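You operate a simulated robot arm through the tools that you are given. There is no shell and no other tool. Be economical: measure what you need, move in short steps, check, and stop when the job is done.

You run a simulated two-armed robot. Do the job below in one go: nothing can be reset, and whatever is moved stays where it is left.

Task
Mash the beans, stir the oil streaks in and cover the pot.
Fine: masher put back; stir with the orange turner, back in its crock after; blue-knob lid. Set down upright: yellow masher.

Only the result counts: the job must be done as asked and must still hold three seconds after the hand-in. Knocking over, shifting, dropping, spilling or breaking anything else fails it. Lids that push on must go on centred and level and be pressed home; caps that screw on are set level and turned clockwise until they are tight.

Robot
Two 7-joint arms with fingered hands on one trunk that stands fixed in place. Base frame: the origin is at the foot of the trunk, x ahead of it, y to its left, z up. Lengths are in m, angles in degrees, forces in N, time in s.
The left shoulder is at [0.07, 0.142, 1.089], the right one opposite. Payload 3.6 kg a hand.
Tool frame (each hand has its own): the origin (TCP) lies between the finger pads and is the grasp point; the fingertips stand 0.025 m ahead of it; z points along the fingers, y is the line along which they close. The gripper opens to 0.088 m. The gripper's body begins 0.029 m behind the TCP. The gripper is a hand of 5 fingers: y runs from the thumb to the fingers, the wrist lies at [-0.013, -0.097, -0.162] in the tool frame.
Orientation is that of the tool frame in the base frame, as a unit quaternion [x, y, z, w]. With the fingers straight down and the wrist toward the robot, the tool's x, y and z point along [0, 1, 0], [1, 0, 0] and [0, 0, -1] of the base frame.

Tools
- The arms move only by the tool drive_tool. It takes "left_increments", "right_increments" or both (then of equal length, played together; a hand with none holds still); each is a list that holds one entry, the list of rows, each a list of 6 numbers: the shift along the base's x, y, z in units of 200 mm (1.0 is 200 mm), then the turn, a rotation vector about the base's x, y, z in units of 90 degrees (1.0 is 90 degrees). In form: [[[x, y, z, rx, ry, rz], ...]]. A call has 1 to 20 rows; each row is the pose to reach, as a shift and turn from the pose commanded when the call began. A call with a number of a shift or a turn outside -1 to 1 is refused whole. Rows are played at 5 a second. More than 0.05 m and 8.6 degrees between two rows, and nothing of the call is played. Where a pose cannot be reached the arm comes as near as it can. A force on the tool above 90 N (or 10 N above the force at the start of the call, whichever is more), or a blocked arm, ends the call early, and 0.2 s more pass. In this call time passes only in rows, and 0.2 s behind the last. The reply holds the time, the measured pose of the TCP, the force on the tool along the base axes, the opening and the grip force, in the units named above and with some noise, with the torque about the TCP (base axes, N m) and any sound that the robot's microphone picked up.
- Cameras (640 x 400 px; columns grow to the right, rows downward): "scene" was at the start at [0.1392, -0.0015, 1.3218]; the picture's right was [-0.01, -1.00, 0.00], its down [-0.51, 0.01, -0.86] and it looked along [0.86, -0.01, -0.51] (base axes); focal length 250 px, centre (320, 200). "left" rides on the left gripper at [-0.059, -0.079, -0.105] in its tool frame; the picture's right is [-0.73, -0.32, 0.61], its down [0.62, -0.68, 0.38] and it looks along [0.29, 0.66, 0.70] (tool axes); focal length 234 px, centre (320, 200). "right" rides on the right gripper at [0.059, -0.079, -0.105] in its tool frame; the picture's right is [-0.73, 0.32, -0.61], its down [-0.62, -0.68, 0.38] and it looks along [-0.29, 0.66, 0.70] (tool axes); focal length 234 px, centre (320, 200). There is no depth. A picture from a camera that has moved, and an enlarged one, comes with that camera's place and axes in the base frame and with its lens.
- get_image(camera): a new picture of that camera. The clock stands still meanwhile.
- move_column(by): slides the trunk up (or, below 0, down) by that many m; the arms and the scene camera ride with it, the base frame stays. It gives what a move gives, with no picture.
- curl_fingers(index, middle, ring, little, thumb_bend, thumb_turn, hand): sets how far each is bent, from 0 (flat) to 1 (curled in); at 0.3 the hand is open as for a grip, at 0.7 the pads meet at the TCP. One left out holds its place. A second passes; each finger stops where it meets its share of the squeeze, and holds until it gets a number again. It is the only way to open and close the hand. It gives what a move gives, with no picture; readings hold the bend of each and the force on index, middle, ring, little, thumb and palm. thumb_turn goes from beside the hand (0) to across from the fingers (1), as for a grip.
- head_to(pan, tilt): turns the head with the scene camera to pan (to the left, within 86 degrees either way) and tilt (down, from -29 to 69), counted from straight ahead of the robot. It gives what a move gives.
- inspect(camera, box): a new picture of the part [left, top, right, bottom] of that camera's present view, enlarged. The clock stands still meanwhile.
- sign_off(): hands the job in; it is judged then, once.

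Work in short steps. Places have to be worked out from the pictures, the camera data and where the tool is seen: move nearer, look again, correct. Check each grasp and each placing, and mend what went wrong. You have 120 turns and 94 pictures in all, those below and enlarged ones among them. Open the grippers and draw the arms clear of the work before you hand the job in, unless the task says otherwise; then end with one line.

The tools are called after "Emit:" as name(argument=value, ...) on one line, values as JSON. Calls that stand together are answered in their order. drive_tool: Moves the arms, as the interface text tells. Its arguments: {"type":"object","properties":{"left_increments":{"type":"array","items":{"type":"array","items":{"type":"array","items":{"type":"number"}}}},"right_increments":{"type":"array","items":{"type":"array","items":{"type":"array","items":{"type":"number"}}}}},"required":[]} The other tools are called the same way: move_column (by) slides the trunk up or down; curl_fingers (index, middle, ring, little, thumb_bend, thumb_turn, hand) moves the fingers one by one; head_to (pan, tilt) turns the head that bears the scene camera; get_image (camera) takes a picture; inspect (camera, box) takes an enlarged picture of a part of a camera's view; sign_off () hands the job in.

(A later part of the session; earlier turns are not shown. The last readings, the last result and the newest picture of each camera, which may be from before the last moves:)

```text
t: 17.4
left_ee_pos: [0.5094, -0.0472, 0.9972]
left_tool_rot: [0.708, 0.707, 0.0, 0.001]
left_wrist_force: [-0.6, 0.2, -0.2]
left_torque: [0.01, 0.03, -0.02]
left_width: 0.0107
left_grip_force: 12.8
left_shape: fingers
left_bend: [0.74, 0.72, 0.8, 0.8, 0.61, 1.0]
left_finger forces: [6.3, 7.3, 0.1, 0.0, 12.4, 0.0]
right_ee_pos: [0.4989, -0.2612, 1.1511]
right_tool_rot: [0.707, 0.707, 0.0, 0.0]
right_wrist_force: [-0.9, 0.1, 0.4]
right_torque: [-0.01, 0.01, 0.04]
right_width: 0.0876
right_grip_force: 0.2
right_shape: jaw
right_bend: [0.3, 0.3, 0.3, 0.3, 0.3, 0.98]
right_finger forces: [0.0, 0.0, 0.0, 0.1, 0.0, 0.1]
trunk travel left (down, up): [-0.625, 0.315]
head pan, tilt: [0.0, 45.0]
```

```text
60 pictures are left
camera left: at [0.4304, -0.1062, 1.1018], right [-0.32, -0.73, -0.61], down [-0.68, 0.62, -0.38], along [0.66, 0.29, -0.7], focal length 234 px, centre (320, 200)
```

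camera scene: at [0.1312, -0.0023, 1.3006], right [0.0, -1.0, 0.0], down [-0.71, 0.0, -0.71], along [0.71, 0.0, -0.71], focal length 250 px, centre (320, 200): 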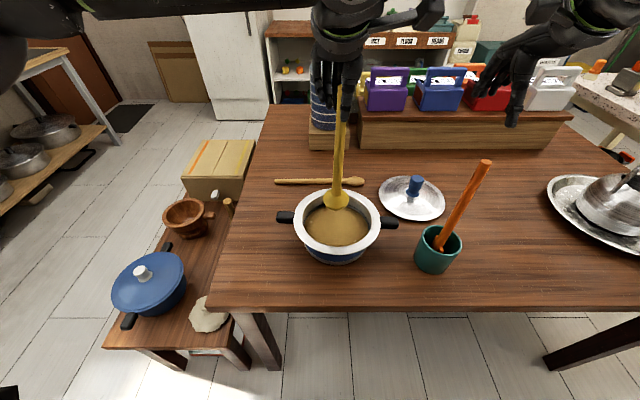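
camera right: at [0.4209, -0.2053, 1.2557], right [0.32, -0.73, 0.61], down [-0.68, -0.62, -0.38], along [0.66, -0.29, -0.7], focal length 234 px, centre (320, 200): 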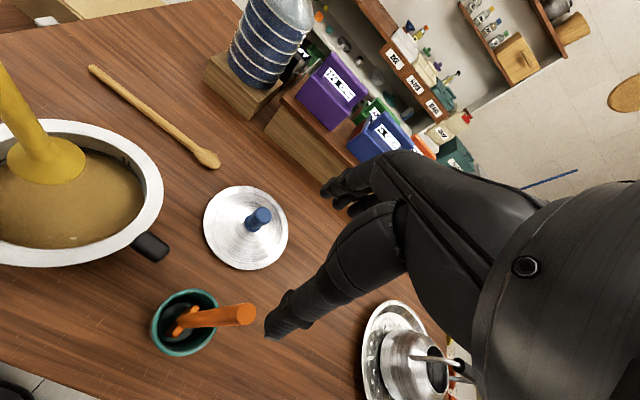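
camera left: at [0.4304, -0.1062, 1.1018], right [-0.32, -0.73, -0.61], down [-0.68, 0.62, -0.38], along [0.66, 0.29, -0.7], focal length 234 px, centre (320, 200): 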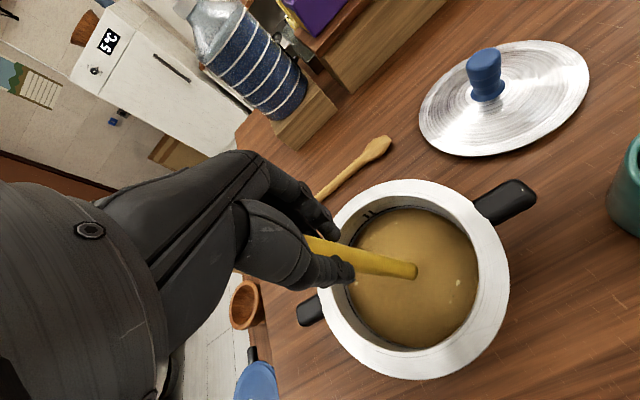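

The grip is centred again. I press five more spots with a similar force.

Emit:
drive_tool(left_increments=[[[-0.03, 0.02, 0.1, 0, 0, 0], [0.1, 0.02, 0.1, 0, 0, 0], [0.1, 0.02, -0.015, 0, 0, 0], [0.1, 0.02, -0.015, 0, 0, 0], [0.1, 0.02, 0.1, 0, 0, 0], [-0.03, 0.15, 0.1, 0, 0, 0], [-0.03, 0.15, -0.015, 0, 0, 0], [-0.03, 0.15, -0.015, 0, 0, 0], [-0.03, 0.15, 0.1, 0, 0, 0], [-0.16, 0.02, 0.1, 0, 0, 0], [-0.16, 0.02, -0.015, 0, 0, 0], [-0.16, 0.02, -0.015, 0, 0, 0], [-0.16, 0.02, 0.1, 0, 0, 0], [-0.03, -0.11, 0.1, 0, 0, 0], [-0.03, -0.11, -0.015, 0, 0, 0], [-0.03, -0.11, -0.015, 0, 0, 0], [-0.03, -0.11, 0.1, 0, 0, 0], [-0.03, 0.02, 0.1, 0, 0, 0], [-0.03, 0.02, -0.015, 0, 0, 0], [-0.03, 0.02, -0.015, 0, 0, 0]]])

Emit:
inspect(camera="scene", box=[250, 150, 430, 280])

Emit:
inspect(camera="left", box=[260, 160, 540, 400])

```text
t: 21.6
left_ee_pos: [0.5034, -0.0437, 0.9955]
left_tool_rot: [0.708, 0.706, 0.001, 0.001]
left_wrist_force: [1.0, 0.2, 4.5]
left_torque: [-0.03, 0.0, -0.01]
left_width: 0.0104
left_grip_force: 14.5
left_shape: fingers
left_bend: [0.74, 0.73, 0.8, 0.8, 0.61, 1.0]
left_finger forces: [6.6, 9.0, 0.1, 0.1, 12.9, 0.0]
right_ee_pos: [0.4983, -0.2612, 1.1517]
right_tool_rot: [0.707, 0.707, 0.0, 0.0]
right_wrist_force: [0.2, -0.3, 0.1]
right_torque: [0.01, 0.01, 0.01]
right_width: 0.0877
right_grip_force: 0.0
right_shape: jaw
right_bend: [0.3, 0.3, 0.3, 0.3, 0.3, 0.98]
right_finger forces: [0.1, 0.0, 0.0, 0.1, 0.0, 0.1]
trunk travel left (down, up): [-0.625, 0.315]
head pan, tilt: [0.0, 45.0]
```

```text
3.08 times, centred on (340, 215) of scene
camera zoom: at [0.1293, -0.0002, 1.3009], right [0.0, -1.0, 0.0], down [-0.71, 0.0, -0.71], along [0.71, 0.0, -0.71], focal length 771 px, centre (258, 154)
```

zoom: 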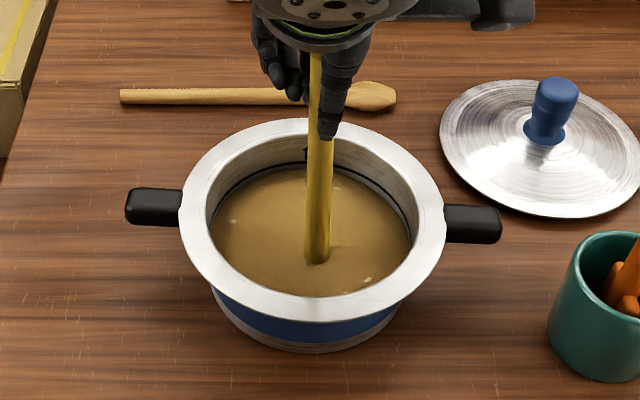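

```text
1.67 times, centred on (400, 280) of left
camera zoom: at [0.4233, -0.1021, 1.0998], right [-0.32, -0.73, -0.61], down [-0.68, 0.62, -0.38], along [0.66, 0.29, -0.69], focal length 390 px, centre (187, 67)
```

zoom: 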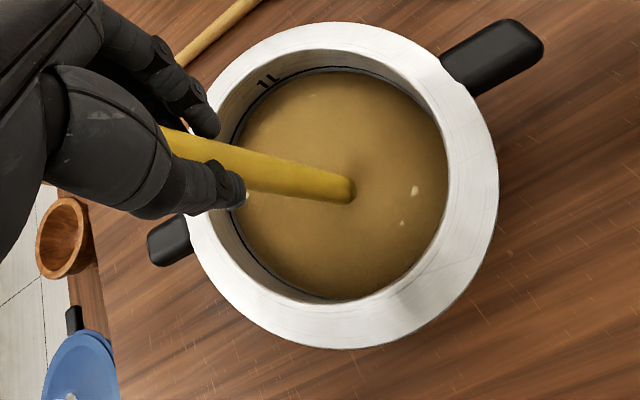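

The last press was only about 5 N, so I repeat with a firmer push (a few mm more) at several spots.

Emit:
drive_tool(left_increments=[[[0, 0, 0.1, 0, 0, 0], [0.15, 0, 0.1, 0, 0, 0], [0.15, 0, -0.03, 0, 0, 0], [0.15, 0, -0.03, 0, 0, 0], [0.15, 0, 0.1, 0, 0, 0], [0, 0.15, 0.1, 0, 0, 0], [0, 0.15, -0.03, 0, 0, 0], [0, 0.15, -0.03, 0, 0, 0], [0, 0.15, 0.1, 0, 0, 0], [-0.13, 0, 0.1, 0, 0, 0], [-0.13, 0, -0.03, 0, 0, 0], [-0.13, 0, -0.03, 0, 0, 0], [-0.13, 0, 0.1, 0, 0, 0], [0, -0.15, 0.1, 0, 0, 0], [0, -0.15, -0.03, 0, 0, 0], [0, -0.15, -0.03, 0, 0, 0], [0, -0.15, 0.1, 0, 0, 0], [0, 0, 0.1, 0, 0, 0], [0, 0, -0.03, 0, 0, 0], [0, 0, -0.03, 0, 0, 0]]])

Emit:
inspect(camera="left", box=[260, 160, 540, 400])

```text
t: 25.8
left_ee_pos: [0.5013, -0.0437, 0.9902]
left_tool_rot: [0.707, 0.707, 0.0, 0.002]
left_wrist_force: [0.6, 0.1, 16.6]
left_torque: [0.04, 0.12, 0.01]
left_width: 0.0088
left_grip_force: 16.5
left_shape: fingers
left_bend: [0.75, 0.74, 0.8, 0.8, 0.61, 1.0]
left_finger forces: [7.1, 11.1, 0.0, 0.0, 14.1, 0.1]
right_ee_pos: [0.4964, -0.2624, 1.1538]
right_tool_rot: [0.707, 0.707, 0.001, 0.001]
right_wrist_force: [0.2, 0.2, -0.4]
right_torque: [0.04, 0.06, 0.01]
right_width: 0.0875
right_grip_force: 0.0
right_shape: jaw
right_bend: [0.3, 0.3, 0.3, 0.3, 0.3, 0.98]
right_finger forces: [0.1, 0.0, 0.0, 0.0, 0.0, 0.0]
trunk travel left (down, up): [-0.625, 0.315]
head pan, tilt: [0.0, 45.0]
```

```text
1.67 times, centred on (400, 280) of left
camera zoom: at [0.4222, -0.1018, 1.0947], right [-0.32, -0.73, -0.61], down [-0.68, 0.62, -0.39], along [0.66, 0.29, -0.69], focal length 390 px, centre (187, 67)
```

zoom: 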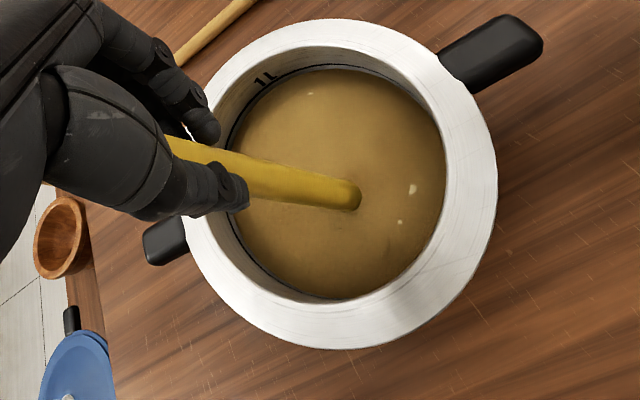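

That was 16 N of press, roughly fifteen presses over the whole floor. I lift the masher clear and inspect the pot.

Emit:
drive_tool(left_increments=[[[0, 0, 0.15, 0, 0, 0], [0, 0, 0.35, 0, 0, 0], [0, 0, 0.55, 0, 0, 0], [0, 0, 0.75, 0, 0, 0], [0, 0, 0.8, 0, 0, 0]]])

Emit:
get_image(camera="left")

Emit:
inspect(camera="scene", box=[250, 150, 430, 280])

```text
t: 27.0
left_ee_pos: [0.5029, -0.0436, 1.1488]
left_tool_rot: [0.707, 0.707, -0.001, 0.0]
left_wrist_force: [0.7, -0.3, -0.8]
left_torque: [-0.01, -0.01, 0.0]
left_width: 0.0086
left_grip_force: 12.1
left_shape: fingers
left_bend: [0.75, 0.73, 0.8, 0.8, 0.61, 1.0]
left_finger forces: [4.9, 7.7, 0.1, 0.0, 10.9, 0.0]
right_ee_pos: [0.5004, -0.2624, 1.1513]
right_tool_rot: [0.707, 0.707, -0.001, 0.0]
right_wrist_force: [-0.3, -0.4, 0.0]
right_torque: [-0.02, 0.02, 0.0]
right_width: 0.0875
right_grip_force: 0.1
right_shape: jaw
right_bend: [0.3, 0.3, 0.3, 0.3, 0.3, 0.98]
right_finger forces: [0.0, 0.0, 0.0, 0.0, 0.0, 0.1]
trunk travel left (down, up): [-0.625, 0.315]
head pan, tilt: [0.0, 45.0]
```

```text
56 pictures are left
camera left: at [0.4248, -0.1021, 1.253], right [-0.32, -0.73, -0.61], down [-0.68, 0.62, -0.38], along [0.66, 0.29, -0.7], focal length 234 px, centre (320, 200)
```

left: 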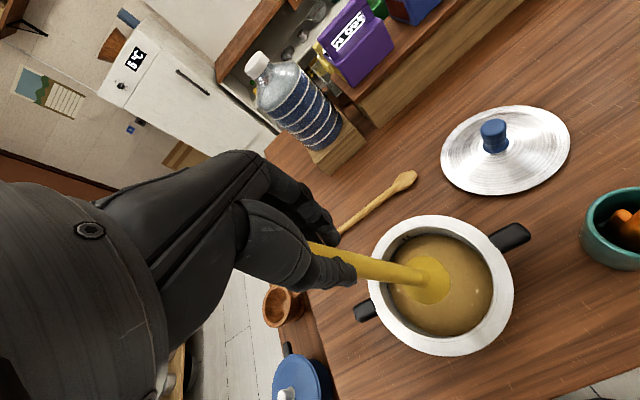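

```text
3.08 times, centred on (340, 215) of scene
camera zoom: at [0.1308, -0.0001, 1.3006], right [0.0, -1.0, 0.0], down [-0.71, 0.0, -0.71], along [0.71, 0.0, -0.71], focal length 771 px, centre (258, 154)
```

zoom: 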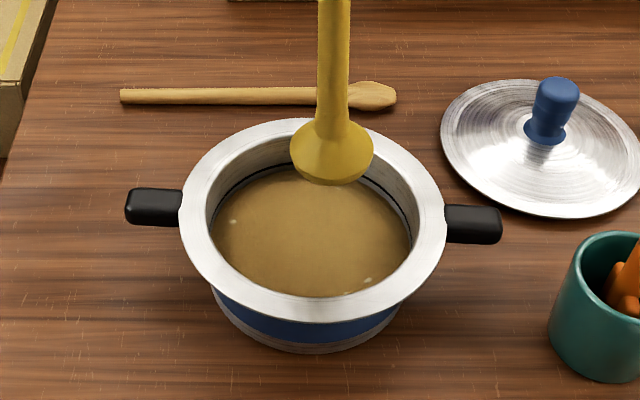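

The pot hasn't moved, and the masher's foot sits about 9 mm to the right of the TCP (2.5° tilt). I carry it back toward its spot and level it on the way.

Emit:
drive_tool(left_increments=[[[-0.06, 0.2, 0, 0.005, 0, 0], [-0.12, 0.4, 0, 0.01, 0, 0], [-0.18, 0.6, 0, 0.015, 0, 0], [-0.24, 0.8, 0, 0.02, 0, 0], [-0.29, 1.0, 0, 0.025, 0, 0], [-0.29, 1.0, 0, 0.025, 0, 0]]])

Emit:
drive_tool(left_increments=[[[0, 0.03, -0.15, 0, 0, 0], [0, 0.03, -0.3, 0, 0, 0], [0, 0.03, -0.45, 0, 0, 0], [0, 0.03, -0.5, 0, 0, 0]]])

Emit:
get_image(camera="left")

Emit:
inspect(camera="scene", box=[180, 130, 300, 290])

```text
t: 28.4
left_ee_pos: [0.4466, 0.1552, 1.1486]
left_tool_rot: [0.708, 0.706, 0.014, -0.014]
left_wrist_force: [-0.2, -0.7, -1.2]
left_torque: [-0.02, 0.0, 0.0]
left_width: 0.0085
left_grip_force: 11.1
left_shape: fingers
left_bend: [0.75, 0.73, 0.8, 0.8, 0.61, 1.0]
left_finger forces: [4.7, 7.7, 0.0, 0.1, 10.8, 0.0]
right_ee_pos: [0.5009, -0.2629, 1.151]
right_tool_rot: [0.707, 0.707, -0.001, -0.001]
right_wrist_force: [-0.2, 0.4, -0.2]
right_torque: [-0.01, -0.01, -0.01]
right_width: 0.0876
right_grip_force: 0.1
right_shape: jaw
right_bend: [0.3, 0.3, 0.3, 0.3, 0.3, 0.98]
right_finger forces: [0.1, 0.1, 0.0, 0.1, 0.0, 0.0]
trunk travel left (down, up): [-0.625, 0.315]
head pan, tilt: [0.0, 45.0]
```

```text
t: 29.4
left_ee_pos: [0.4459, 0.1627, 1.0483]
left_tool_rot: [0.706, 0.708, 0.013, -0.013]
left_wrist_force: [0.6, 0.2, -1.5]
left_torque: [0.04, -0.04, 0.03]
left_width: 0.0079
left_grip_force: 10.9
left_shape: fingers
left_bend: [0.75, 0.73, 0.8, 0.8, 0.61, 1.0]
left_finger forces: [4.6, 7.8, 0.0, 0.0, 10.6, 0.1]
right_ee_pos: [0.5, -0.2626, 1.1521]
right_tool_rot: [0.707, 0.708, 0.0, 0.0]
right_wrist_force: [0.0, 0.5, 0.4]
right_torque: [0.02, 0.02, 0.0]
right_width: 0.0876
right_grip_force: 0.0
right_shape: jaw
right_bend: [0.3, 0.3, 0.3, 0.3, 0.3, 0.98]
right_finger forces: [0.1, 0.0, 0.0, 0.0, 0.1, 0.1]
trunk travel left (down, up): [-0.625, 0.315]
head pan, tilt: [0.0, 45.0]
```

```text
54 pictures are left
camera left: at [0.3664, 0.0997, 1.1509], right [-0.32, -0.7, -0.64], down [-0.68, 0.64, -0.36], along [0.66, 0.32, -0.68], focal length 234 px, centre (320, 200)
```

left: 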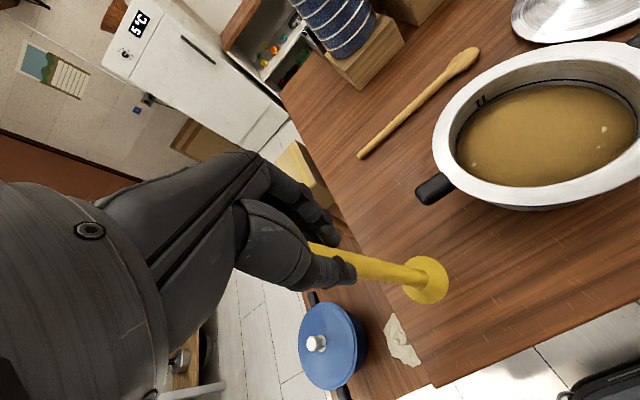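

```text
2.50 times, centred on (240, 210) of scene
camera zoom: at [0.1307, 0.0, 1.3007], right [0.0, -1.0, 0.0], down [-0.71, 0.0, -0.71], along [0.71, 0.0, -0.71], focal length 626 px, centre (520, 175)
```

zoom: 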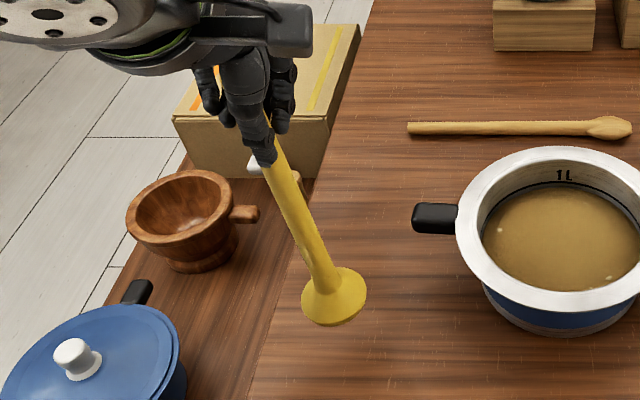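

The foot is right above its original spot ([0.445, 0.162]). I lower it slowly until it touches.

Emit:
drive_tool(left_increments=[[[0, 0, -0.12, 0, 0, 0], [0, 0, -0.2, 0, 0, 0], [0, 0, -0.23, 0, 0, 0], [0, 0, -0.25, 0, 0, 0], [0, 0, -0.265, 0, 0, 0], [0, 0, -0.28, 0, 0, 0]]])

Emit:
inspect(camera="scene", box=[180, 130, 300, 290])

```text
t: 30.8
left_ee_pos: [0.4458, 0.1638, 0.9925]
left_tool_rot: [0.707, 0.707, 0.014, -0.014]
left_wrist_force: [-0.8, 0.3, -0.7]
left_torque: [-0.01, 0.0, 0.03]
left_width: 0.0076
left_grip_force: 12.0
left_shape: fingers
left_bend: [0.75, 0.73, 0.8, 0.8, 0.61, 1.0]
left_finger forces: [4.5, 7.7, 0.0, 0.0, 10.7, 0.0]
right_ee_pos: [0.5001, -0.2616, 1.1505]
right_tool_rot: [0.706, 0.708, 0.0, -0.001]
right_wrist_force: [-0.1, -0.2, -0.2]
right_torque: [0.0, -0.01, -0.01]
right_width: 0.0876
right_grip_force: 0.0
right_shape: jaw
right_bend: [0.3, 0.3, 0.3, 0.3, 0.3, 0.98]
right_finger forces: [0.0, 0.1, 0.0, 0.0, 0.0, 0.0]
trunk travel left (down, up): [-0.625, 0.315]
head pan, tilt: [0.0, 45.0]
```

```text
2.50 times, centred on (240, 210) of scene
camera zoom: at [0.1307, 0.0, 1.3007], right [0.0, -1.0, 0.0], down [-0.71, 0.0, -0.71], along [0.71, 0.0, -0.71], focal length 626 px, centre (520, 175)
```

zoom: 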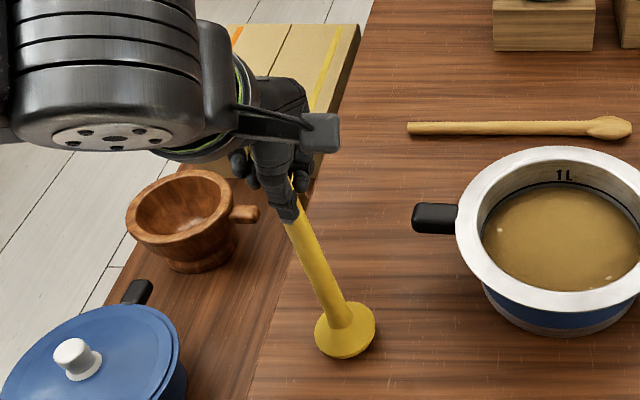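

No contact yet; a few millimetres more in fine steps.

Emit:
drive_tool(left_increments=[[[0, 0, -0.01, 0, 0, 0], [0, 0, -0.02, 0, 0, 0], [0, 0, -0.03, 0, 0, 0], [0, 0, -0.04, 0, 0, 0], [0, 0, -0.05, 0, 0, 0]]])

```text
t: 32.0
left_ee_pos: [0.4429, 0.1618, 0.9845]
left_tool_rot: [0.707, 0.707, 0.017, -0.012]
left_wrist_force: [1.3, -0.4, 18.8]
left_torque: [0.03, 0.11, 0.0]
left_width: 0.0073
left_grip_force: 16.8
left_shape: fingers
left_bend: [0.75, 0.74, 0.8, 0.8, 0.61, 1.0]
left_finger forces: [6.1, 11.9, 2.0, 0.0, 13.2, 0.1]
right_ee_pos: [0.4986, -0.2636, 1.1528]
right_tool_rot: [0.707, 0.707, 0.001, 0.0]
right_wrist_force: [0.3, -0.4, 0.5]
right_torque: [0.02, -0.02, 0.01]
right_width: 0.0879
right_grip_force: 0.0
right_shape: jaw
right_bend: [0.3, 0.3, 0.3, 0.3, 0.3, 0.98]
right_finger forces: [0.0, 0.0, 0.1, 0.0, 0.0, 0.1]
trunk travel left (down, up): [-0.625, 0.315]
head pan, tilt: [0.0, 45.0]
```

It stands firmly on the table (19 N). I ease off the push and then open the fingers.

Emit:
drive_tool(left_increments=[[[0, 0, 0.01, 0, 0, 0], [0, 0, 0.02, 0, 0, 0]]])

Emit:
curl_fingers(hand="left", index=0.5, middle=0.5, ring=0.5, little=0.5, thumb_bend=0.45)

Emit:
get_image(camera="left")

Emit:
inspect(camera="scene", box=[180, 130, 300, 290])

```text
t: 32.6
left_ee_pos: [0.4443, 0.1631, 0.985]
left_tool_rot: [0.707, 0.707, 0.013, -0.015]
left_wrist_force: [0.1, -0.6, 0.5]
left_torque: [0.02, 0.01, 0.0]
left_width: 0.0071
left_grip_force: 13.1
left_shape: fingers
left_bend: [0.75, 0.74, 0.8, 0.8, 0.61, 1.0]
left_finger forces: [4.5, 8.4, 2.0, 0.1, 10.9, 0.0]
right_ee_pos: [0.4999, -0.2622, 1.1526]
right_tool_rot: [0.706, 0.708, 0.0, 0.0]
right_wrist_force: [-0.4, -0.3, -0.4]
right_torque: [0.01, 0.01, 0.02]
right_width: 0.0876
right_grip_force: 0.0
right_shape: jaw
right_bend: [0.3, 0.3, 0.3, 0.3, 0.3, 0.98]
right_finger forces: [0.0, 0.0, 0.0, 0.0, 0.0, 0.1]
trunk travel left (down, up): [-0.625, 0.315]
head pan, tilt: [0.0, 45.0]
```

```text
t: 33.6
left_ee_pos: [0.4459, 0.1628, 0.9851]
left_tool_rot: [0.708, 0.706, 0.015, -0.014]
left_wrist_force: [0.2, 0.5, -0.5]
left_torque: [0.03, -0.01, -0.01]
left_width: 0.0464
left_grip_force: 0.2
left_shape: fingers
left_bend: [0.5, 0.5, 0.5, 0.5, 0.45, 0.99]
left_finger forces: [0.0, 0.1, 0.1, 0.0, 0.0, 0.0]
right_ee_pos: [0.4993, -0.2622, 1.1519]
right_tool_rot: [0.706, 0.708, 0.0, 0.0]
right_wrist_force: [0.0, 0.8, -0.6]
right_torque: [0.02, 0.0, 0.0]
right_width: 0.0878
right_grip_force: 0.1
right_shape: jaw
right_bend: [0.3, 0.3, 0.3, 0.3, 0.3, 0.98]
right_finger forces: [0.0, 0.1, 0.0, 0.1, 0.1, 0.0]
trunk travel left (down, up): [-0.625, 0.315]
head pan, tilt: [0.0, 45.0]
```

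```text
51 pictures are left
camera left: at [0.366, 0.0997, 1.0885], right [-0.32, -0.7, -0.64], down [-0.68, 0.64, -0.36], along [0.66, 0.32, -0.68], focal length 234 px, centre (320, 200)
```

left: 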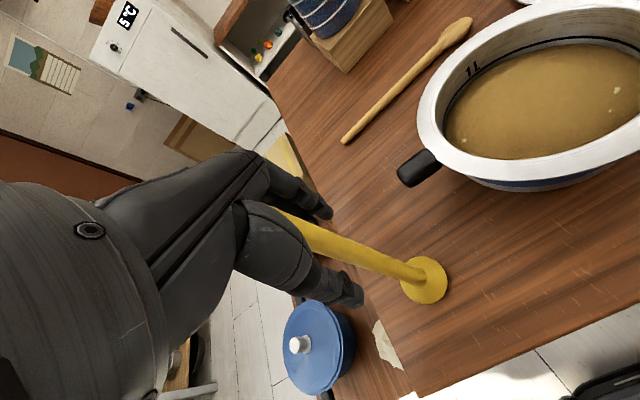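

```text
2.50 times, centred on (240, 210) of scene
camera zoom: at [0.1305, -0.0002, 1.3007], right [0.0, -1.0, 0.0], down [-0.71, 0.0, -0.71], along [0.71, 0.0, -0.71], focal length 626 px, centre (520, 175)
```

zoom: 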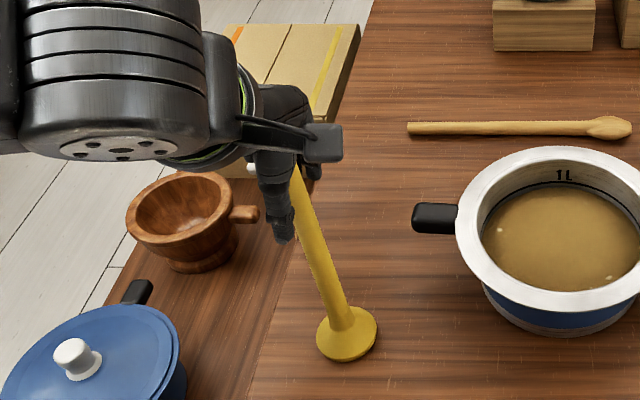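

The masher stands upright at its old place. I open fully and rise straight up.

Emit:
curl_fingers(hand="left", index=0.3, middle=0.3, ring=0.3, little=0.3, thumb_bend=0.3)

Emit:
drive_tool(left_increments=[[[0, 0, 0.1, 0, 0, 0], [0, 0, 0.3, 0, 0, 0], [0, 0, 0.5, 0, 0, 0], [0, 0, 0.7, 0, 0, 0], [0, 0, 0.9, 0, 0, 0], [0, 0.2, 1.0, 0, 0, 0], [0, 0.4, 1.0, 0, 0, 0]]])

Emit:
get_image(camera="scene")

```text
t: 34.6
left_ee_pos: [0.4446, 0.1622, 0.9858]
left_tool_rot: [0.708, 0.706, 0.014, -0.014]
left_wrist_force: [-0.1, 0.0, 0.3]
left_torque: [0.02, 0.01, 0.01]
left_width: 0.0845
left_grip_force: 0.0
left_shape: fingers
left_bend: [0.3, 0.3, 0.3, 0.3, 0.3, 0.98]
left_finger forces: [0.1, 0.0, 0.0, 0.1, 0.1, 0.1]
right_ee_pos: [0.4995, -0.2619, 1.1508]
right_tool_rot: [0.706, 0.708, 0.0, 0.0]
right_wrist_force: [0.1, -0.2, 1.3]
right_torque: [-0.03, 0.02, 0.03]
right_width: 0.0877
right_grip_force: 0.0
right_shape: jaw
right_bend: [0.3, 0.3, 0.3, 0.3, 0.3, 0.98]
right_finger forces: [0.0, 0.0, 0.1, 0.0, 0.0, 0.0]
trunk travel left (down, up): [-0.625, 0.315]
head pan, tilt: [0.0, 45.0]
```

```text
t: 36.2
left_ee_pos: [0.445, 0.2431, 1.1853]
left_tool_rot: [0.707, 0.707, 0.013, -0.012]
left_wrist_force: [-0.5, 0.5, 0.0]
left_torque: [0.0, -0.01, -0.04]
left_width: 0.0845
left_grip_force: 0.1
left_shape: fingers
left_bend: [0.3, 0.3, 0.3, 0.3, 0.3, 0.98]
left_finger forces: [0.0, 0.0, 0.0, 0.0, 0.0, 0.0]
right_ee_pos: [0.4982, -0.2595, 1.1518]
right_tool_rot: [0.706, 0.708, 0.0, 0.001]
right_wrist_force: [0.4, 0.4, 1.1]
right_torque: [0.0, 0.0, 0.04]
right_width: 0.0877
right_grip_force: 0.2
right_shape: jaw
right_bend: [0.3, 0.3, 0.3, 0.3, 0.3, 0.98]
right_finger forces: [0.0, 0.0, 0.0, 0.0, 0.0, 0.1]
trunk travel left (down, up): [-0.625, 0.315]
head pan, tilt: [0.0, 45.0]
```

```text
49 pictures are left
camera scene: at [0.1301, 0.0015, 1.3007], right [0.0, -1.0, 0.0], down [-0.71, 0.0, -0.71], along [0.71, 0.0, -0.71], focal length 250 px, centre (320, 200)
```

scene: 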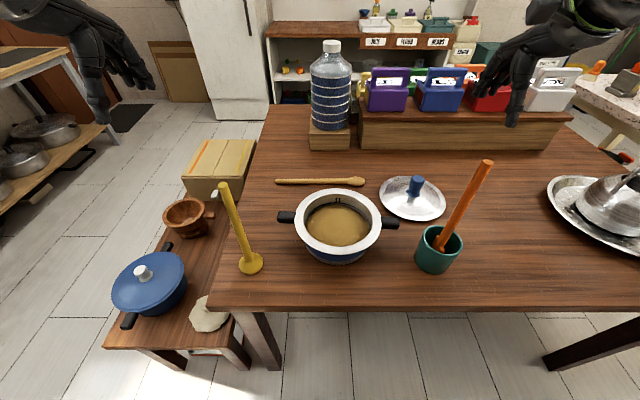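

The masher stands exactly where it was. The turner's handle top measures [0.464, -0.273, 1.053] and it is upright; I bring the right hand over it, about 14 mm nearer the robot so the closing tilt won't push its blade against the crock.

Emit:
drive_tool(right_increments=[[[-0.12, -0.03, 0, 0, 0, 0], [-0.245, -0.055, 0, 0, 0, 0], [-0.245, -0.055, -0.1, 0, 0, 0], [-0.245, -0.055, -0.22, 0, 0, 0]]])

Emit:
get_image(camera="right")

Emit:
inspect(camera="scene", box=[400, 80, 560, 280])

```text
t: 37.2
left_ee_pos: [0.4454, 0.2407, 1.1855]
left_tool_rot: [0.707, 0.707, 0.014, -0.014]
left_wrist_force: [0.4, 0.1, -0.4]
left_torque: [-0.01, -0.01, -0.01]
left_width: 0.0846
left_grip_force: 0.1
left_shape: fingers
left_bend: [0.3, 0.3, 0.3, 0.3, 0.3, 0.98]
left_finger forces: [0.0, 0.0, 0.0, 0.0, 0.0, 0.0]
right_ee_pos: [0.4516, -0.2728, 1.1075]
right_tool_rot: [0.706, 0.708, 0.0, 0.001]
right_wrist_force: [0.5, -0.9, -0.1]
right_torque: [-0.01, -0.02, 0.0]
right_width: 0.0879
right_grip_force: 0.0
right_shape: jaw
right_bend: [0.3, 0.3, 0.3, 0.3, 0.3, 0.98]
right_finger forces: [0.0, 0.0, 0.0, 0.0, 0.1, 0.1]
trunk travel left (down, up): [-0.625, 0.315]
head pan, tilt: [0.0, 45.0]
```

```text
48 pictures are left
camera right: at [0.3711, -0.2146, 1.2129], right [0.32, -0.73, 0.61], down [-0.68, -0.62, -0.38], along [0.66, -0.29, -0.7], focal length 234 px, centre (320, 200)
```

right: 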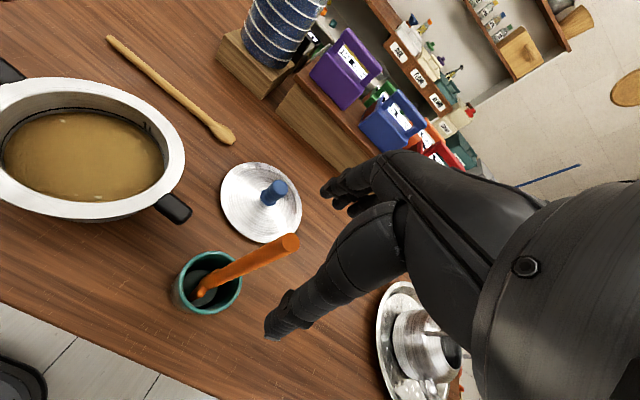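

```text
2.00 times, centred on (480, 180) of scene
camera zoom: at [0.1304, -0.0004, 1.3007], right [0.0, -1.0, 0.0], down [-0.71, 0.0, -0.71], along [0.71, 0.0, -0.71], focal length 501 px, centre (0, 240)
```

zoom: 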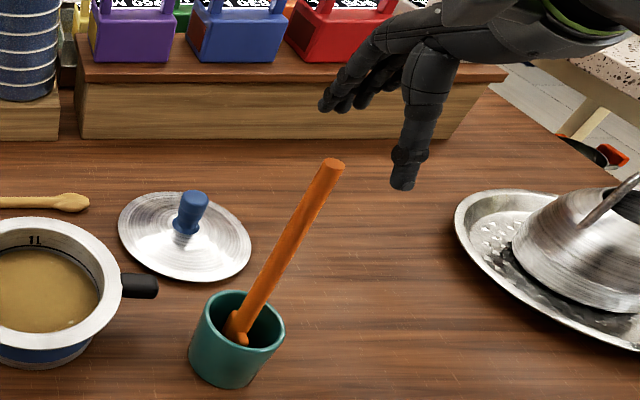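

The handle sits about 8–12 mm ahead of the tool axis, as meant. I go down to TCP z ≈ 1.034.

Emit:
drive_tool(right_increments=[[[0, 0.005, -0.13, 0, 0, 0], [0, 0.01, -0.26, 0, 0, 0], [0, 0.01, -0.37, 0, 0, 0]]])

Emit:
get_image(camera="right")

Emit:
inspect(camera="scene", box=[400, 80, 560, 280])

```text
t: 38.0
left_ee_pos: [0.4456, 0.2418, 1.1854]
left_tool_rot: [0.707, 0.707, 0.014, -0.014]
left_wrist_force: [0.0, -1.4, 0.0]
left_torque: [-0.02, 0.01, -0.02]
left_width: 0.0846
left_grip_force: 0.0
left_shape: fingers
left_bend: [0.3, 0.3, 0.3, 0.3, 0.3, 0.98]
left_finger forces: [0.1, 0.0, 0.0, 0.0, 0.0, 0.1]
right_ee_pos: [0.4522, -0.2722, 1.0338]
right_tool_rot: [0.706, 0.708, 0.0, 0.0]
right_wrist_force: [0.0, -0.5, -0.1]
right_torque: [0.03, 0.02, 0.0]
right_width: 0.0878
right_grip_force: 0.1
right_shape: jaw
right_bend: [0.3, 0.3, 0.3, 0.3, 0.3, 0.98]
right_finger forces: [0.0, 0.0, 0.1, 0.1, 0.0, 0.1]
trunk travel left (down, up): [-0.625, 0.315]
head pan, tilt: [0.0, 45.0]
```

```text
46 pictures are left
camera right: at [0.372, -0.2126, 1.1383], right [0.32, -0.73, 0.61], down [-0.68, -0.62, -0.38], along [0.66, -0.29, -0.7], focal length 234 px, centre (320, 200)
```

right: 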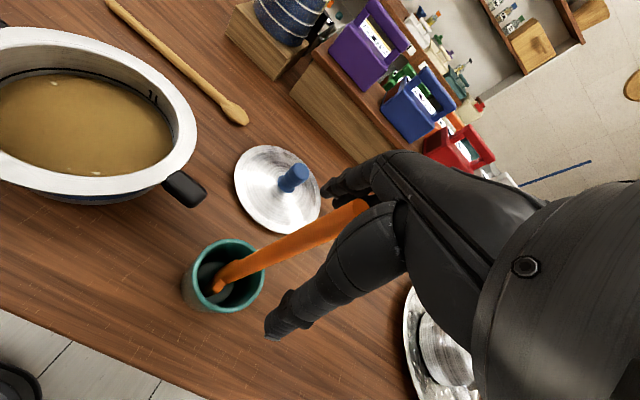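

```text
2.00 times, centred on (480, 180) of scene
camera zoom: at [0.1308, -0.0004, 1.3007], right [0.0, -1.0, 0.0], down [-0.71, 0.0, -0.71], along [0.71, 0.0, -0.71], focal length 501 px, centre (0, 240)
```

zoom: 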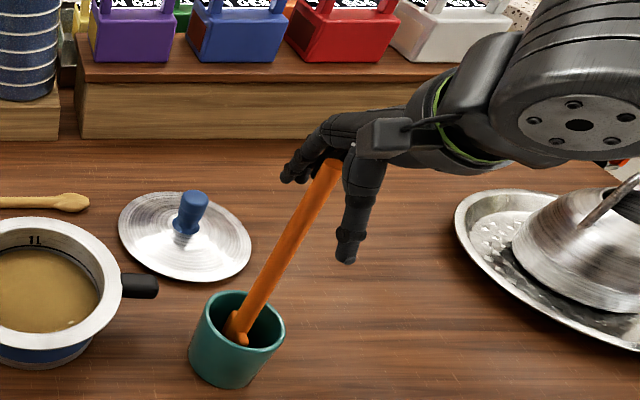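

The handle's top is between thumb and fingers. I close part way first.

Emit:
curl_fingers(hand="right", index=0.66, middle=0.66, ring=0.66, little=0.66, thumb_bend=0.55, thumb_turn=1)

Emit:
curl_fingers(hand="right", index=0.8, middle=0.8, ring=0.8, little=0.8, thumb_bend=0.8)

Emit:
get_image(camera="right")

Emit:
inspect(camera="scene", box=[400, 80, 560, 280])

```text
t: 39.0
left_ee_pos: [0.4463, 0.2423, 1.1858]
left_tool_rot: [0.707, 0.707, 0.014, -0.014]
left_wrist_force: [0.8, -0.4, -0.8]
left_torque: [0.0, 0.01, -0.02]
left_width: 0.0848
left_grip_force: 0.1
left_shape: fingers
left_bend: [0.3, 0.3, 0.3, 0.3, 0.3, 0.98]
left_finger forces: [0.0, 0.1, 0.0, 0.0, 0.1, 0.0]
right_ee_pos: [0.4524, -0.2716, 1.0344]
right_tool_rot: [0.706, 0.708, -0.001, 0.0]
right_wrist_force: [-0.4, 0.5, 0.5]
right_torque: [-0.02, 0.03, -0.01]
right_width: 0.0192
right_grip_force: 0.0
right_shape: fingers
right_bend: [0.66, 0.66, 0.66, 0.66, 0.55, 1.0]
right_finger forces: [0.0, 0.0, 0.1, 0.0, 0.0, 0.0]
trunk travel left (down, up): [-0.625, 0.315]
head pan, tilt: [0.0, 45.0]
```

```text
t: 40.0
left_ee_pos: [0.4459, 0.2421, 1.1846]
left_tool_rot: [0.707, 0.707, 0.014, -0.015]
left_wrist_force: [0.2, 0.4, -0.5]
left_torque: [-0.01, 0.0, 0.02]
left_width: 0.0845
left_grip_force: 0.1
left_shape: fingers
left_bend: [0.3, 0.3, 0.3, 0.3, 0.3, 0.98]
left_finger forces: [0.1, 0.1, 0.0, 0.0, 0.1, 0.1]
right_ee_pos: [0.4514, -0.2709, 1.0344]
right_tool_rot: [0.706, 0.708, 0.0, 0.0]
right_wrist_force: [-0.5, -0.3, 0.1]
right_torque: [-0.04, -0.03, 0.01]
right_width: 0.0115
right_grip_force: 12.9
right_shape: fingers
right_bend: [0.75, 0.73, 0.8, 0.8, 0.59, 1.0]
right_finger forces: [6.2, 7.2, 0.1, 0.0, 12.1, 0.0]
trunk travel left (down, up): [-0.625, 0.315]
head pan, tilt: [0.0, 45.0]
```

```text
44 pictures are left
camera right: at [0.3718, -0.2125, 1.1387], right [0.32, -0.73, 0.61], down [-0.68, -0.62, -0.38], along [0.66, -0.29, -0.7], focal length 234 px, centre (320, 200)
```

right: 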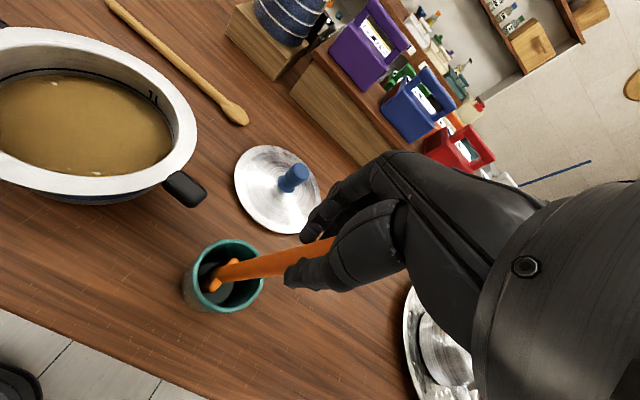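

```text
2.00 times, centred on (480, 180) of scene
camera zoom: at [0.1305, -0.0002, 1.3007], right [0.0, -1.0, 0.0], down [-0.71, 0.0, -0.71], along [0.71, 0.0, -0.71], focal length 501 px, centre (0, 240)
```

zoom: 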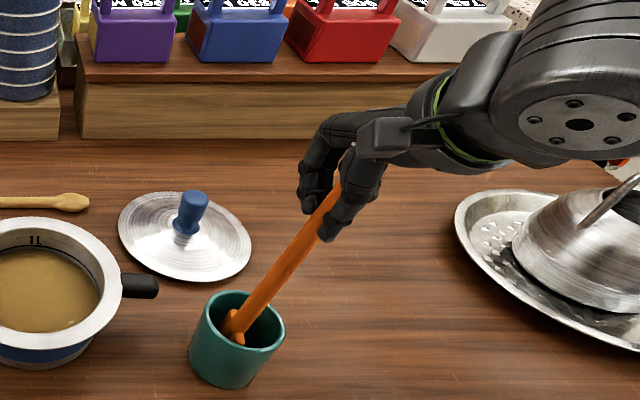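

Held with 13 N and the crock did not move. I lift the turner straight up out of the crock.

Emit:
drive_tool(right_increments=[[[0, 0, 0.1, 0, 0, 0], [0, 0, 0.25, 0, 0, 0], [0, 0, 0.4, 0, 0, 0], [0, 0, 0.55, 0, 0, 0], [0, 0, 0.7, 0, 0, 0]]])

Emit:
get_image(camera="right")

Emit:
get_image(camera="scene")

```text
t: 41.2
left_ee_pos: [0.4458, 0.2422, 1.186]
left_tool_rot: [0.707, 0.707, 0.014, -0.013]
left_wrist_force: [0.1, 1.1, -0.3]
left_torque: [0.04, -0.03, -0.03]
left_width: 0.0843
left_grip_force: 0.1
left_shape: fingers
left_bend: [0.3, 0.3, 0.3, 0.3, 0.3, 0.98]
left_finger forces: [0.0, 0.1, 0.1, 0.1, 0.1, 0.0]
right_ee_pos: [0.4513, -0.2701, 1.1741]
right_tool_rot: [0.706, 0.708, -0.001, 0.001]
right_wrist_force: [0.3, -0.8, 0.0]
right_torque: [0.01, 0.02, 0.01]
right_width: 0.011
right_grip_force: 12.6
right_shape: fingers
right_bend: [0.75, 0.73, 0.8, 0.8, 0.59, 1.0]
right_finger forces: [6.5, 7.2, 0.0, 0.1, 11.9, 0.0]
trunk travel left (down, up): [-0.625, 0.315]
head pan, tilt: [0.0, 45.0]
```

```text
42 pictures are left
camera right: at [0.3714, -0.2116, 1.2793], right [0.32, -0.73, 0.61], down [-0.68, -0.62, -0.38], along [0.66, -0.29, -0.7], focal length 234 px, centre (320, 200)
```

right: 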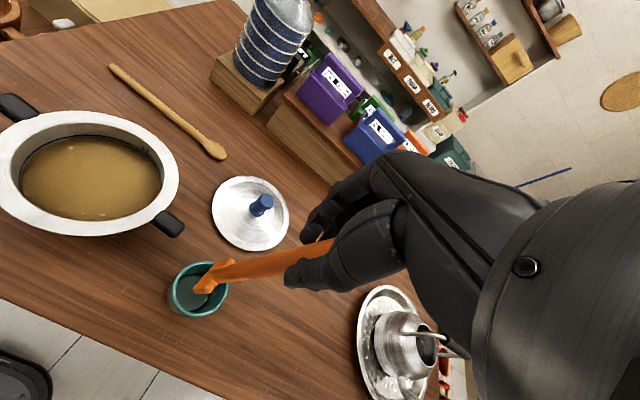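

```text
41 pictures are left
camera scene: at [0.1303, 0.0003, 1.3007], right [0.0, -1.0, 0.0], down [-0.71, 0.0, -0.71], along [0.71, 0.0, -0.71], focal length 250 px, centre (320, 200)
```

scene: 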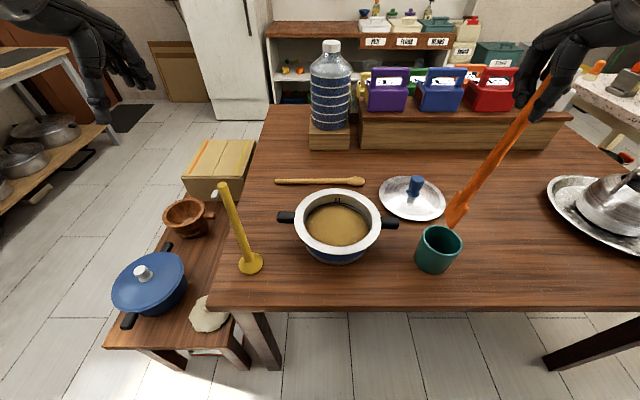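

The turner is out, its tip about 11 mm left of the TCP and 0.247 m below it; the crock is unmoved. I carry it over the pot centre.

Emit:
drive_tool(right_increments=[[[0.055, 0.17, 0, 0, 0, 0], [0.11, 0.34, 0, 0, 0, 0], [0.17, 0.51, 0, 0, 0, 0], [0.225, 0.68, 0, 0, 0, 0], [0.28, 0.85, 0, 0, 0, 0], [0.335, 1.0, 0, 0, 0, 0], [0.335, 1.0, -0.1, 0, 0, 0]]])

Emit:
get_image(camera="right")

Emit:
inspect(camera="scene", box=[250, 120, 430, 280])

```text
t: 42.8
left_ee_pos: [0.4448, 0.2422, 1.1856]
left_tool_rot: [0.707, 0.707, 0.014, -0.013]
left_wrist_force: [-1.0, 0.5, -0.8]
left_torque: [-0.03, 0.01, 0.0]
left_width: 0.0846
left_grip_force: 0.0
left_shape: fingers
left_bend: [0.3, 0.3, 0.3, 0.3, 0.3, 0.98]
left_finger forces: [0.1, 0.0, 0.1, 0.0, 0.0, 0.0]
right_ee_pos: [0.51, -0.0928, 1.1645]
right_tool_rot: [0.707, 0.707, 0.001, 0.0]
right_wrist_force: [-0.3, -0.4, -0.6]
right_torque: [0.0, 0.0, 0.03]
right_width: 0.0109
right_grip_force: 12.2
right_shape: fingers
right_bend: [0.75, 0.74, 0.8, 0.8, 0.59, 1.0]
right_finger forces: [6.6, 7.0, 0.0, 0.1, 11.9, 0.1]
right hand out of reach, approached as far as the arm can: row 6, 7
trunk travel left (down, up): [-0.625, 0.315]
head pan, tilt: [0.0, 45.0]
```

```text
40 pictures are left
camera right: at [0.4305, -0.0336, 1.2684], right [0.32, -0.73, 0.61], down [-0.68, -0.62, -0.38], along [0.66, -0.29, -0.7], focal length 234 px, centre (320, 200)
```

right: 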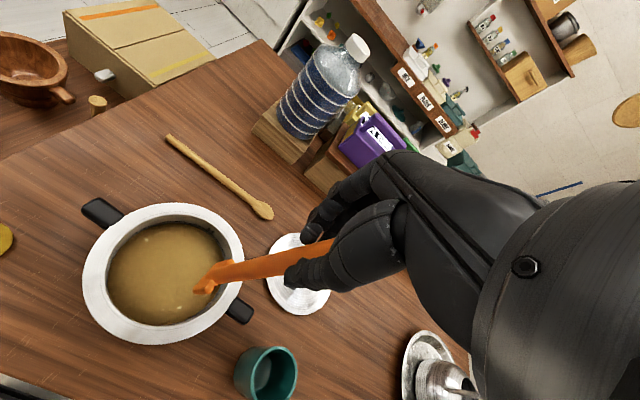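

```text
2.50 times, centred on (340, 200) of scene
camera zoom: at [0.1303, -0.0001, 1.3007], right [0.0, -1.0, 0.0], down [-0.71, 0.0, -0.71], along [0.71, 0.0, -0.71], focal length 626 px, centre (270, 200)
```

zoom: 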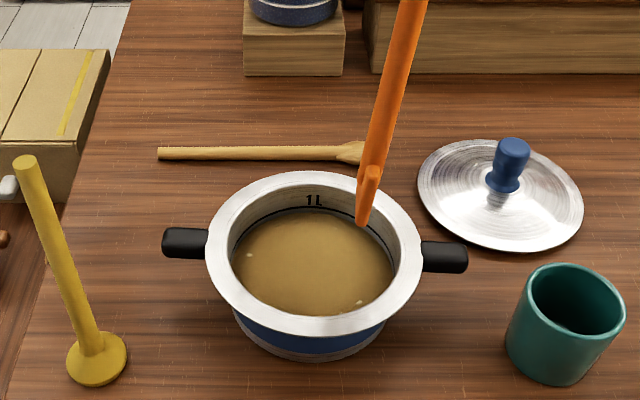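

The arm stopped short at y ≈ -0.093 at this height. I try lower, where the mirror pose worked for the left arm; the tip still stays above the rim.

Emit:
drive_tool(right_increments=[[[0, 0, -0.05, 0, 0, 0], [0, 0, -0.12, 0, 0, 0], [0, 0.03, -0.12, 0, 0, 0], [0, 0.05, -0.12, 0, 0, 0]]])

```text
t: 43.8
left_ee_pos: [0.4456, 0.2412, 1.1849]
left_tool_rot: [0.708, 0.706, 0.013, -0.013]
left_wrist_force: [-0.5, -0.5, 0.8]
left_torque: [-0.01, 0.0, -0.02]
left_width: 0.0844
left_grip_force: 0.2
left_shape: fingers
left_bend: [0.3, 0.3, 0.3, 0.3, 0.3, 0.98]
left_finger forces: [0.0, 0.0, 0.0, 0.0, 0.0, 0.0]
right_ee_pos: [0.5092, -0.0838, 1.1389]
right_tool_rot: [0.707, 0.708, 0.0, 0.001]
right_wrist_force: [-0.3, 0.1, -0.1]
right_torque: [0.0, -0.01, -0.02]
right_width: 0.0108
right_grip_force: 13.0
right_shape: fingers
right_bend: [0.75, 0.74, 0.8, 0.8, 0.59, 1.0]
right_finger forces: [6.8, 7.0, 0.0, 0.0, 12.0, 0.0]
trunk travel left (down, up): [-0.625, 0.315]
head pan, tilt: [0.0, 45.0]
```

It follows again lower down. I move on to the centre of the pot.

Emit:
drive_tool(right_increments=[[[0.02, 0.05, -0.05, 0, 0, 0], [0.04, 0.1, -0.1, 0, 0, 0], [0.045, 0.135, -0.15, 0, 0, 0], [0.045, 0.135, -0.25, 0, 0, 0]]])

Emit:
get_image(camera="right")

Emit:
inspect(camera="scene", box=[250, 150, 430, 280])

```text
t: 44.8
left_ee_pos: [0.4456, 0.2421, 1.1852]
left_tool_rot: [0.707, 0.707, 0.013, -0.015]
left_wrist_force: [-0.3, 0.7, 0.8]
left_torque: [0.02, 0.01, 0.01]
left_width: 0.0848
left_grip_force: 0.1
left_shape: fingers
left_bend: [0.3, 0.3, 0.3, 0.3, 0.3, 0.98]
left_finger forces: [0.1, 0.0, 0.0, 0.0, 0.0, 0.0]
right_ee_pos: [0.5169, -0.0744, 1.0894]
right_tool_rot: [0.707, 0.707, 0.0, 0.0]
right_wrist_force: [-0.2, -0.6, -0.3]
right_torque: [0.04, 0.02, 0.02]
right_width: 0.011
right_grip_force: 12.5
right_shape: fingers
right_bend: [0.75, 0.74, 0.8, 0.8, 0.59, 1.0]
right_finger forces: [6.5, 7.1, 0.0, 0.1, 11.8, 0.0]
right hand out of reach, approached as far as the arm can: row 1, 2, 3, 4
trunk travel left (down, up): [-0.625, 0.315]
head pan, tilt: [0.0, 45.0]
```

```text
38 pictures are left
camera right: at [0.4367, -0.0154, 1.1945], right [0.32, -0.73, 0.61], down [-0.68, -0.62, -0.38], along [0.66, -0.29, -0.7], focal length 234 px, centre (320, 200)
```

right: 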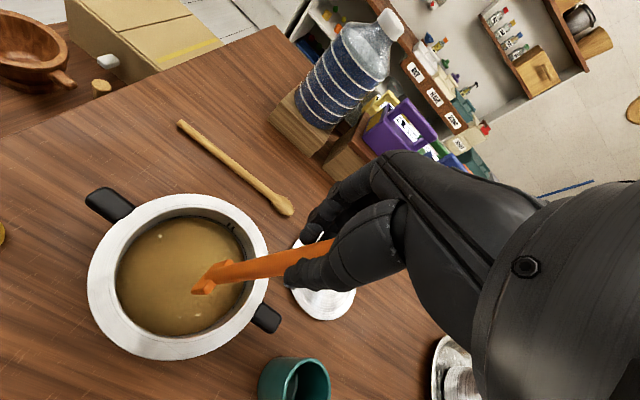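

```text
3.08 times, centred on (340, 215) of scene
camera zoom: at [0.1313, -0.0002, 1.3006], right [0.0, -1.0, 0.0], down [-0.71, 0.0, -0.71], along [0.71, 0.0, -0.71], focal length 771 px, centre (258, 154)
```

zoom: 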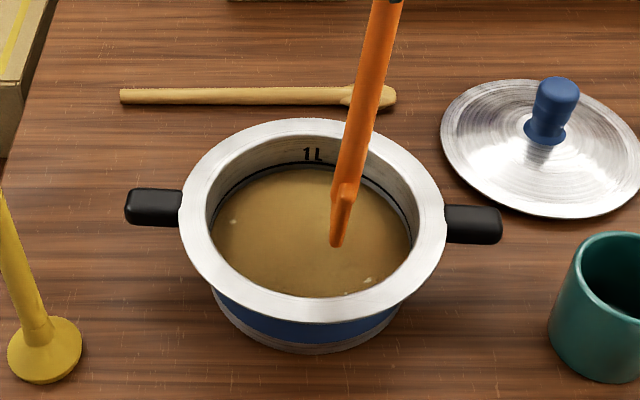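

The right arm won't come further inward in this wrist pose. I yaw the hand by about 30° (wrist swinging outward) and then try to go on.

Emit:
drive_tool(right_increments=[[[0, 0, 0, 0, 0, 0.085], [0, 0, 0, 0, 0, 0.17], [0, 0, 0, 0, 0, 0.255], [0, 0, 0, 0, 0, 0.34], [0, 0.05, 0, 0, 0, 0.34], [0, 0.1, 0, 0, 0, 0.34]]])

```text
t: 46.2
left_ee_pos: [0.4446, 0.2424, 1.1847]
left_tool_rot: [0.707, 0.707, 0.014, -0.014]
left_wrist_force: [-0.4, 0.4, 0.2]
left_torque: [-0.01, -0.02, 0.01]
left_width: 0.0844
left_grip_force: 0.1
left_shape: fingers
left_bend: [0.3, 0.3, 0.3, 0.3, 0.3, 0.98]
left_finger forces: [0.0, 0.0, 0.0, 0.1, 0.0, 0.0]
right_ee_pos: [0.5159, -0.0531, 1.0895]
right_tool_rot: [0.495, 0.869, -0.001, 0.0]
right_wrist_force: [0.3, -0.6, -0.2]
right_torque: [-0.02, -0.03, -0.02]
right_width: 0.0108
right_grip_force: 13.0
right_shape: fingers
right_bend: [0.76, 0.74, 0.8, 0.8, 0.59, 1.0]
right_finger forces: [6.5, 7.2, 0.1, 0.0, 11.9, 0.0]
trunk travel left (down, up): [-0.625, 0.315]
head pan, tilt: [0.0, 45.0]
```

That worked. I go down into the pulp to about 1 cm above the floor, watching the force.

Emit:
drive_tool(right_increments=[[[0.02, 0, -0.08, 0, 0, 0], [0.04, 0, -0.15, 0, 0, 0], [0.04, 0, -0.19, 0, 0, 0], [0.04, 0, -0.22, 0, 0, 0]]])

Emit:
get_image(camera="right")

Emit:
inspect(camera="scene", box=[250, 150, 430, 280])

```text
t: 47.2
left_ee_pos: [0.446, 0.2421, 1.1852]
left_tool_rot: [0.708, 0.706, 0.015, -0.014]
left_wrist_force: [-0.2, 0.3, 0.0]
left_torque: [-0.04, -0.02, 0.0]
left_width: 0.0845
left_grip_force: 0.0
left_shape: fingers
left_bend: [0.3, 0.3, 0.3, 0.3, 0.3, 0.98]
left_finger forces: [0.1, 0.0, 0.0, 0.1, 0.0, 0.0]
right_ee_pos: [0.5229, -0.054, 1.0467]
right_tool_rot: [0.494, 0.869, -0.002, -0.001]
right_wrist_force: [-0.2, 0.0, -0.5]
right_torque: [-0.01, 0.02, -0.03]
right_width: 0.0107
right_grip_force: 12.8
right_shape: fingers
right_bend: [0.76, 0.74, 0.8, 0.8, 0.59, 1.0]
right_finger forces: [6.5, 7.2, 0.1, 0.1, 11.8, 0.1]
trunk travel left (down, up): [-0.625, 0.315]
head pan, tilt: [0.0, 45.0]
```

```text
36 pictures are left
camera right: at [0.4255, -0.0438, 1.1512], right [0.65, -0.46, 0.61], down [-0.27, -0.88, -0.38], along [0.71, 0.08, -0.7], focal length 234 px, centre (320, 200)
```

right: 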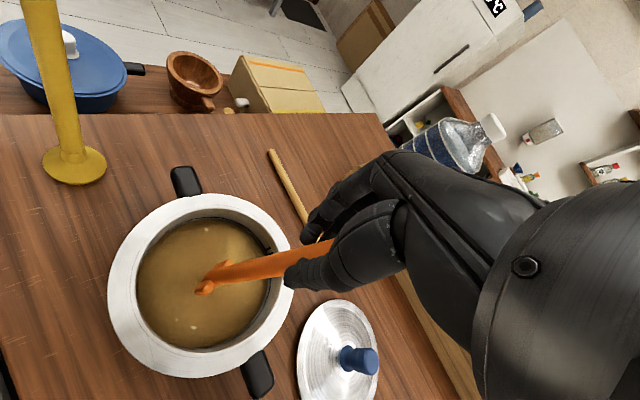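

```text
3.08 times, centred on (340, 215) of scene
camera zoom: at [0.1308, -0.0001, 1.3006], right [0.0, -1.0, 0.0], down [-0.71, 0.0, -0.71], along [0.71, 0.0, -0.71], focal length 771 px, centre (258, 154)
```

zoom: 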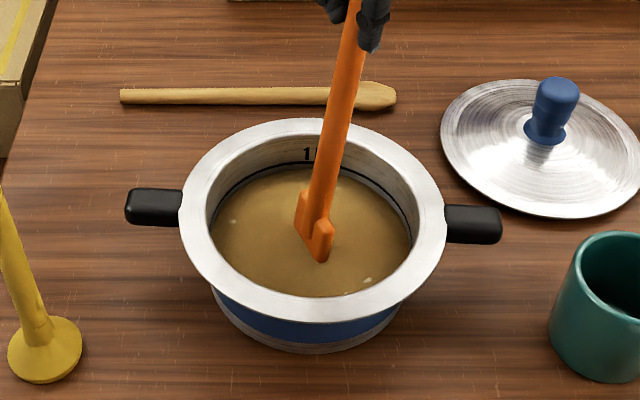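

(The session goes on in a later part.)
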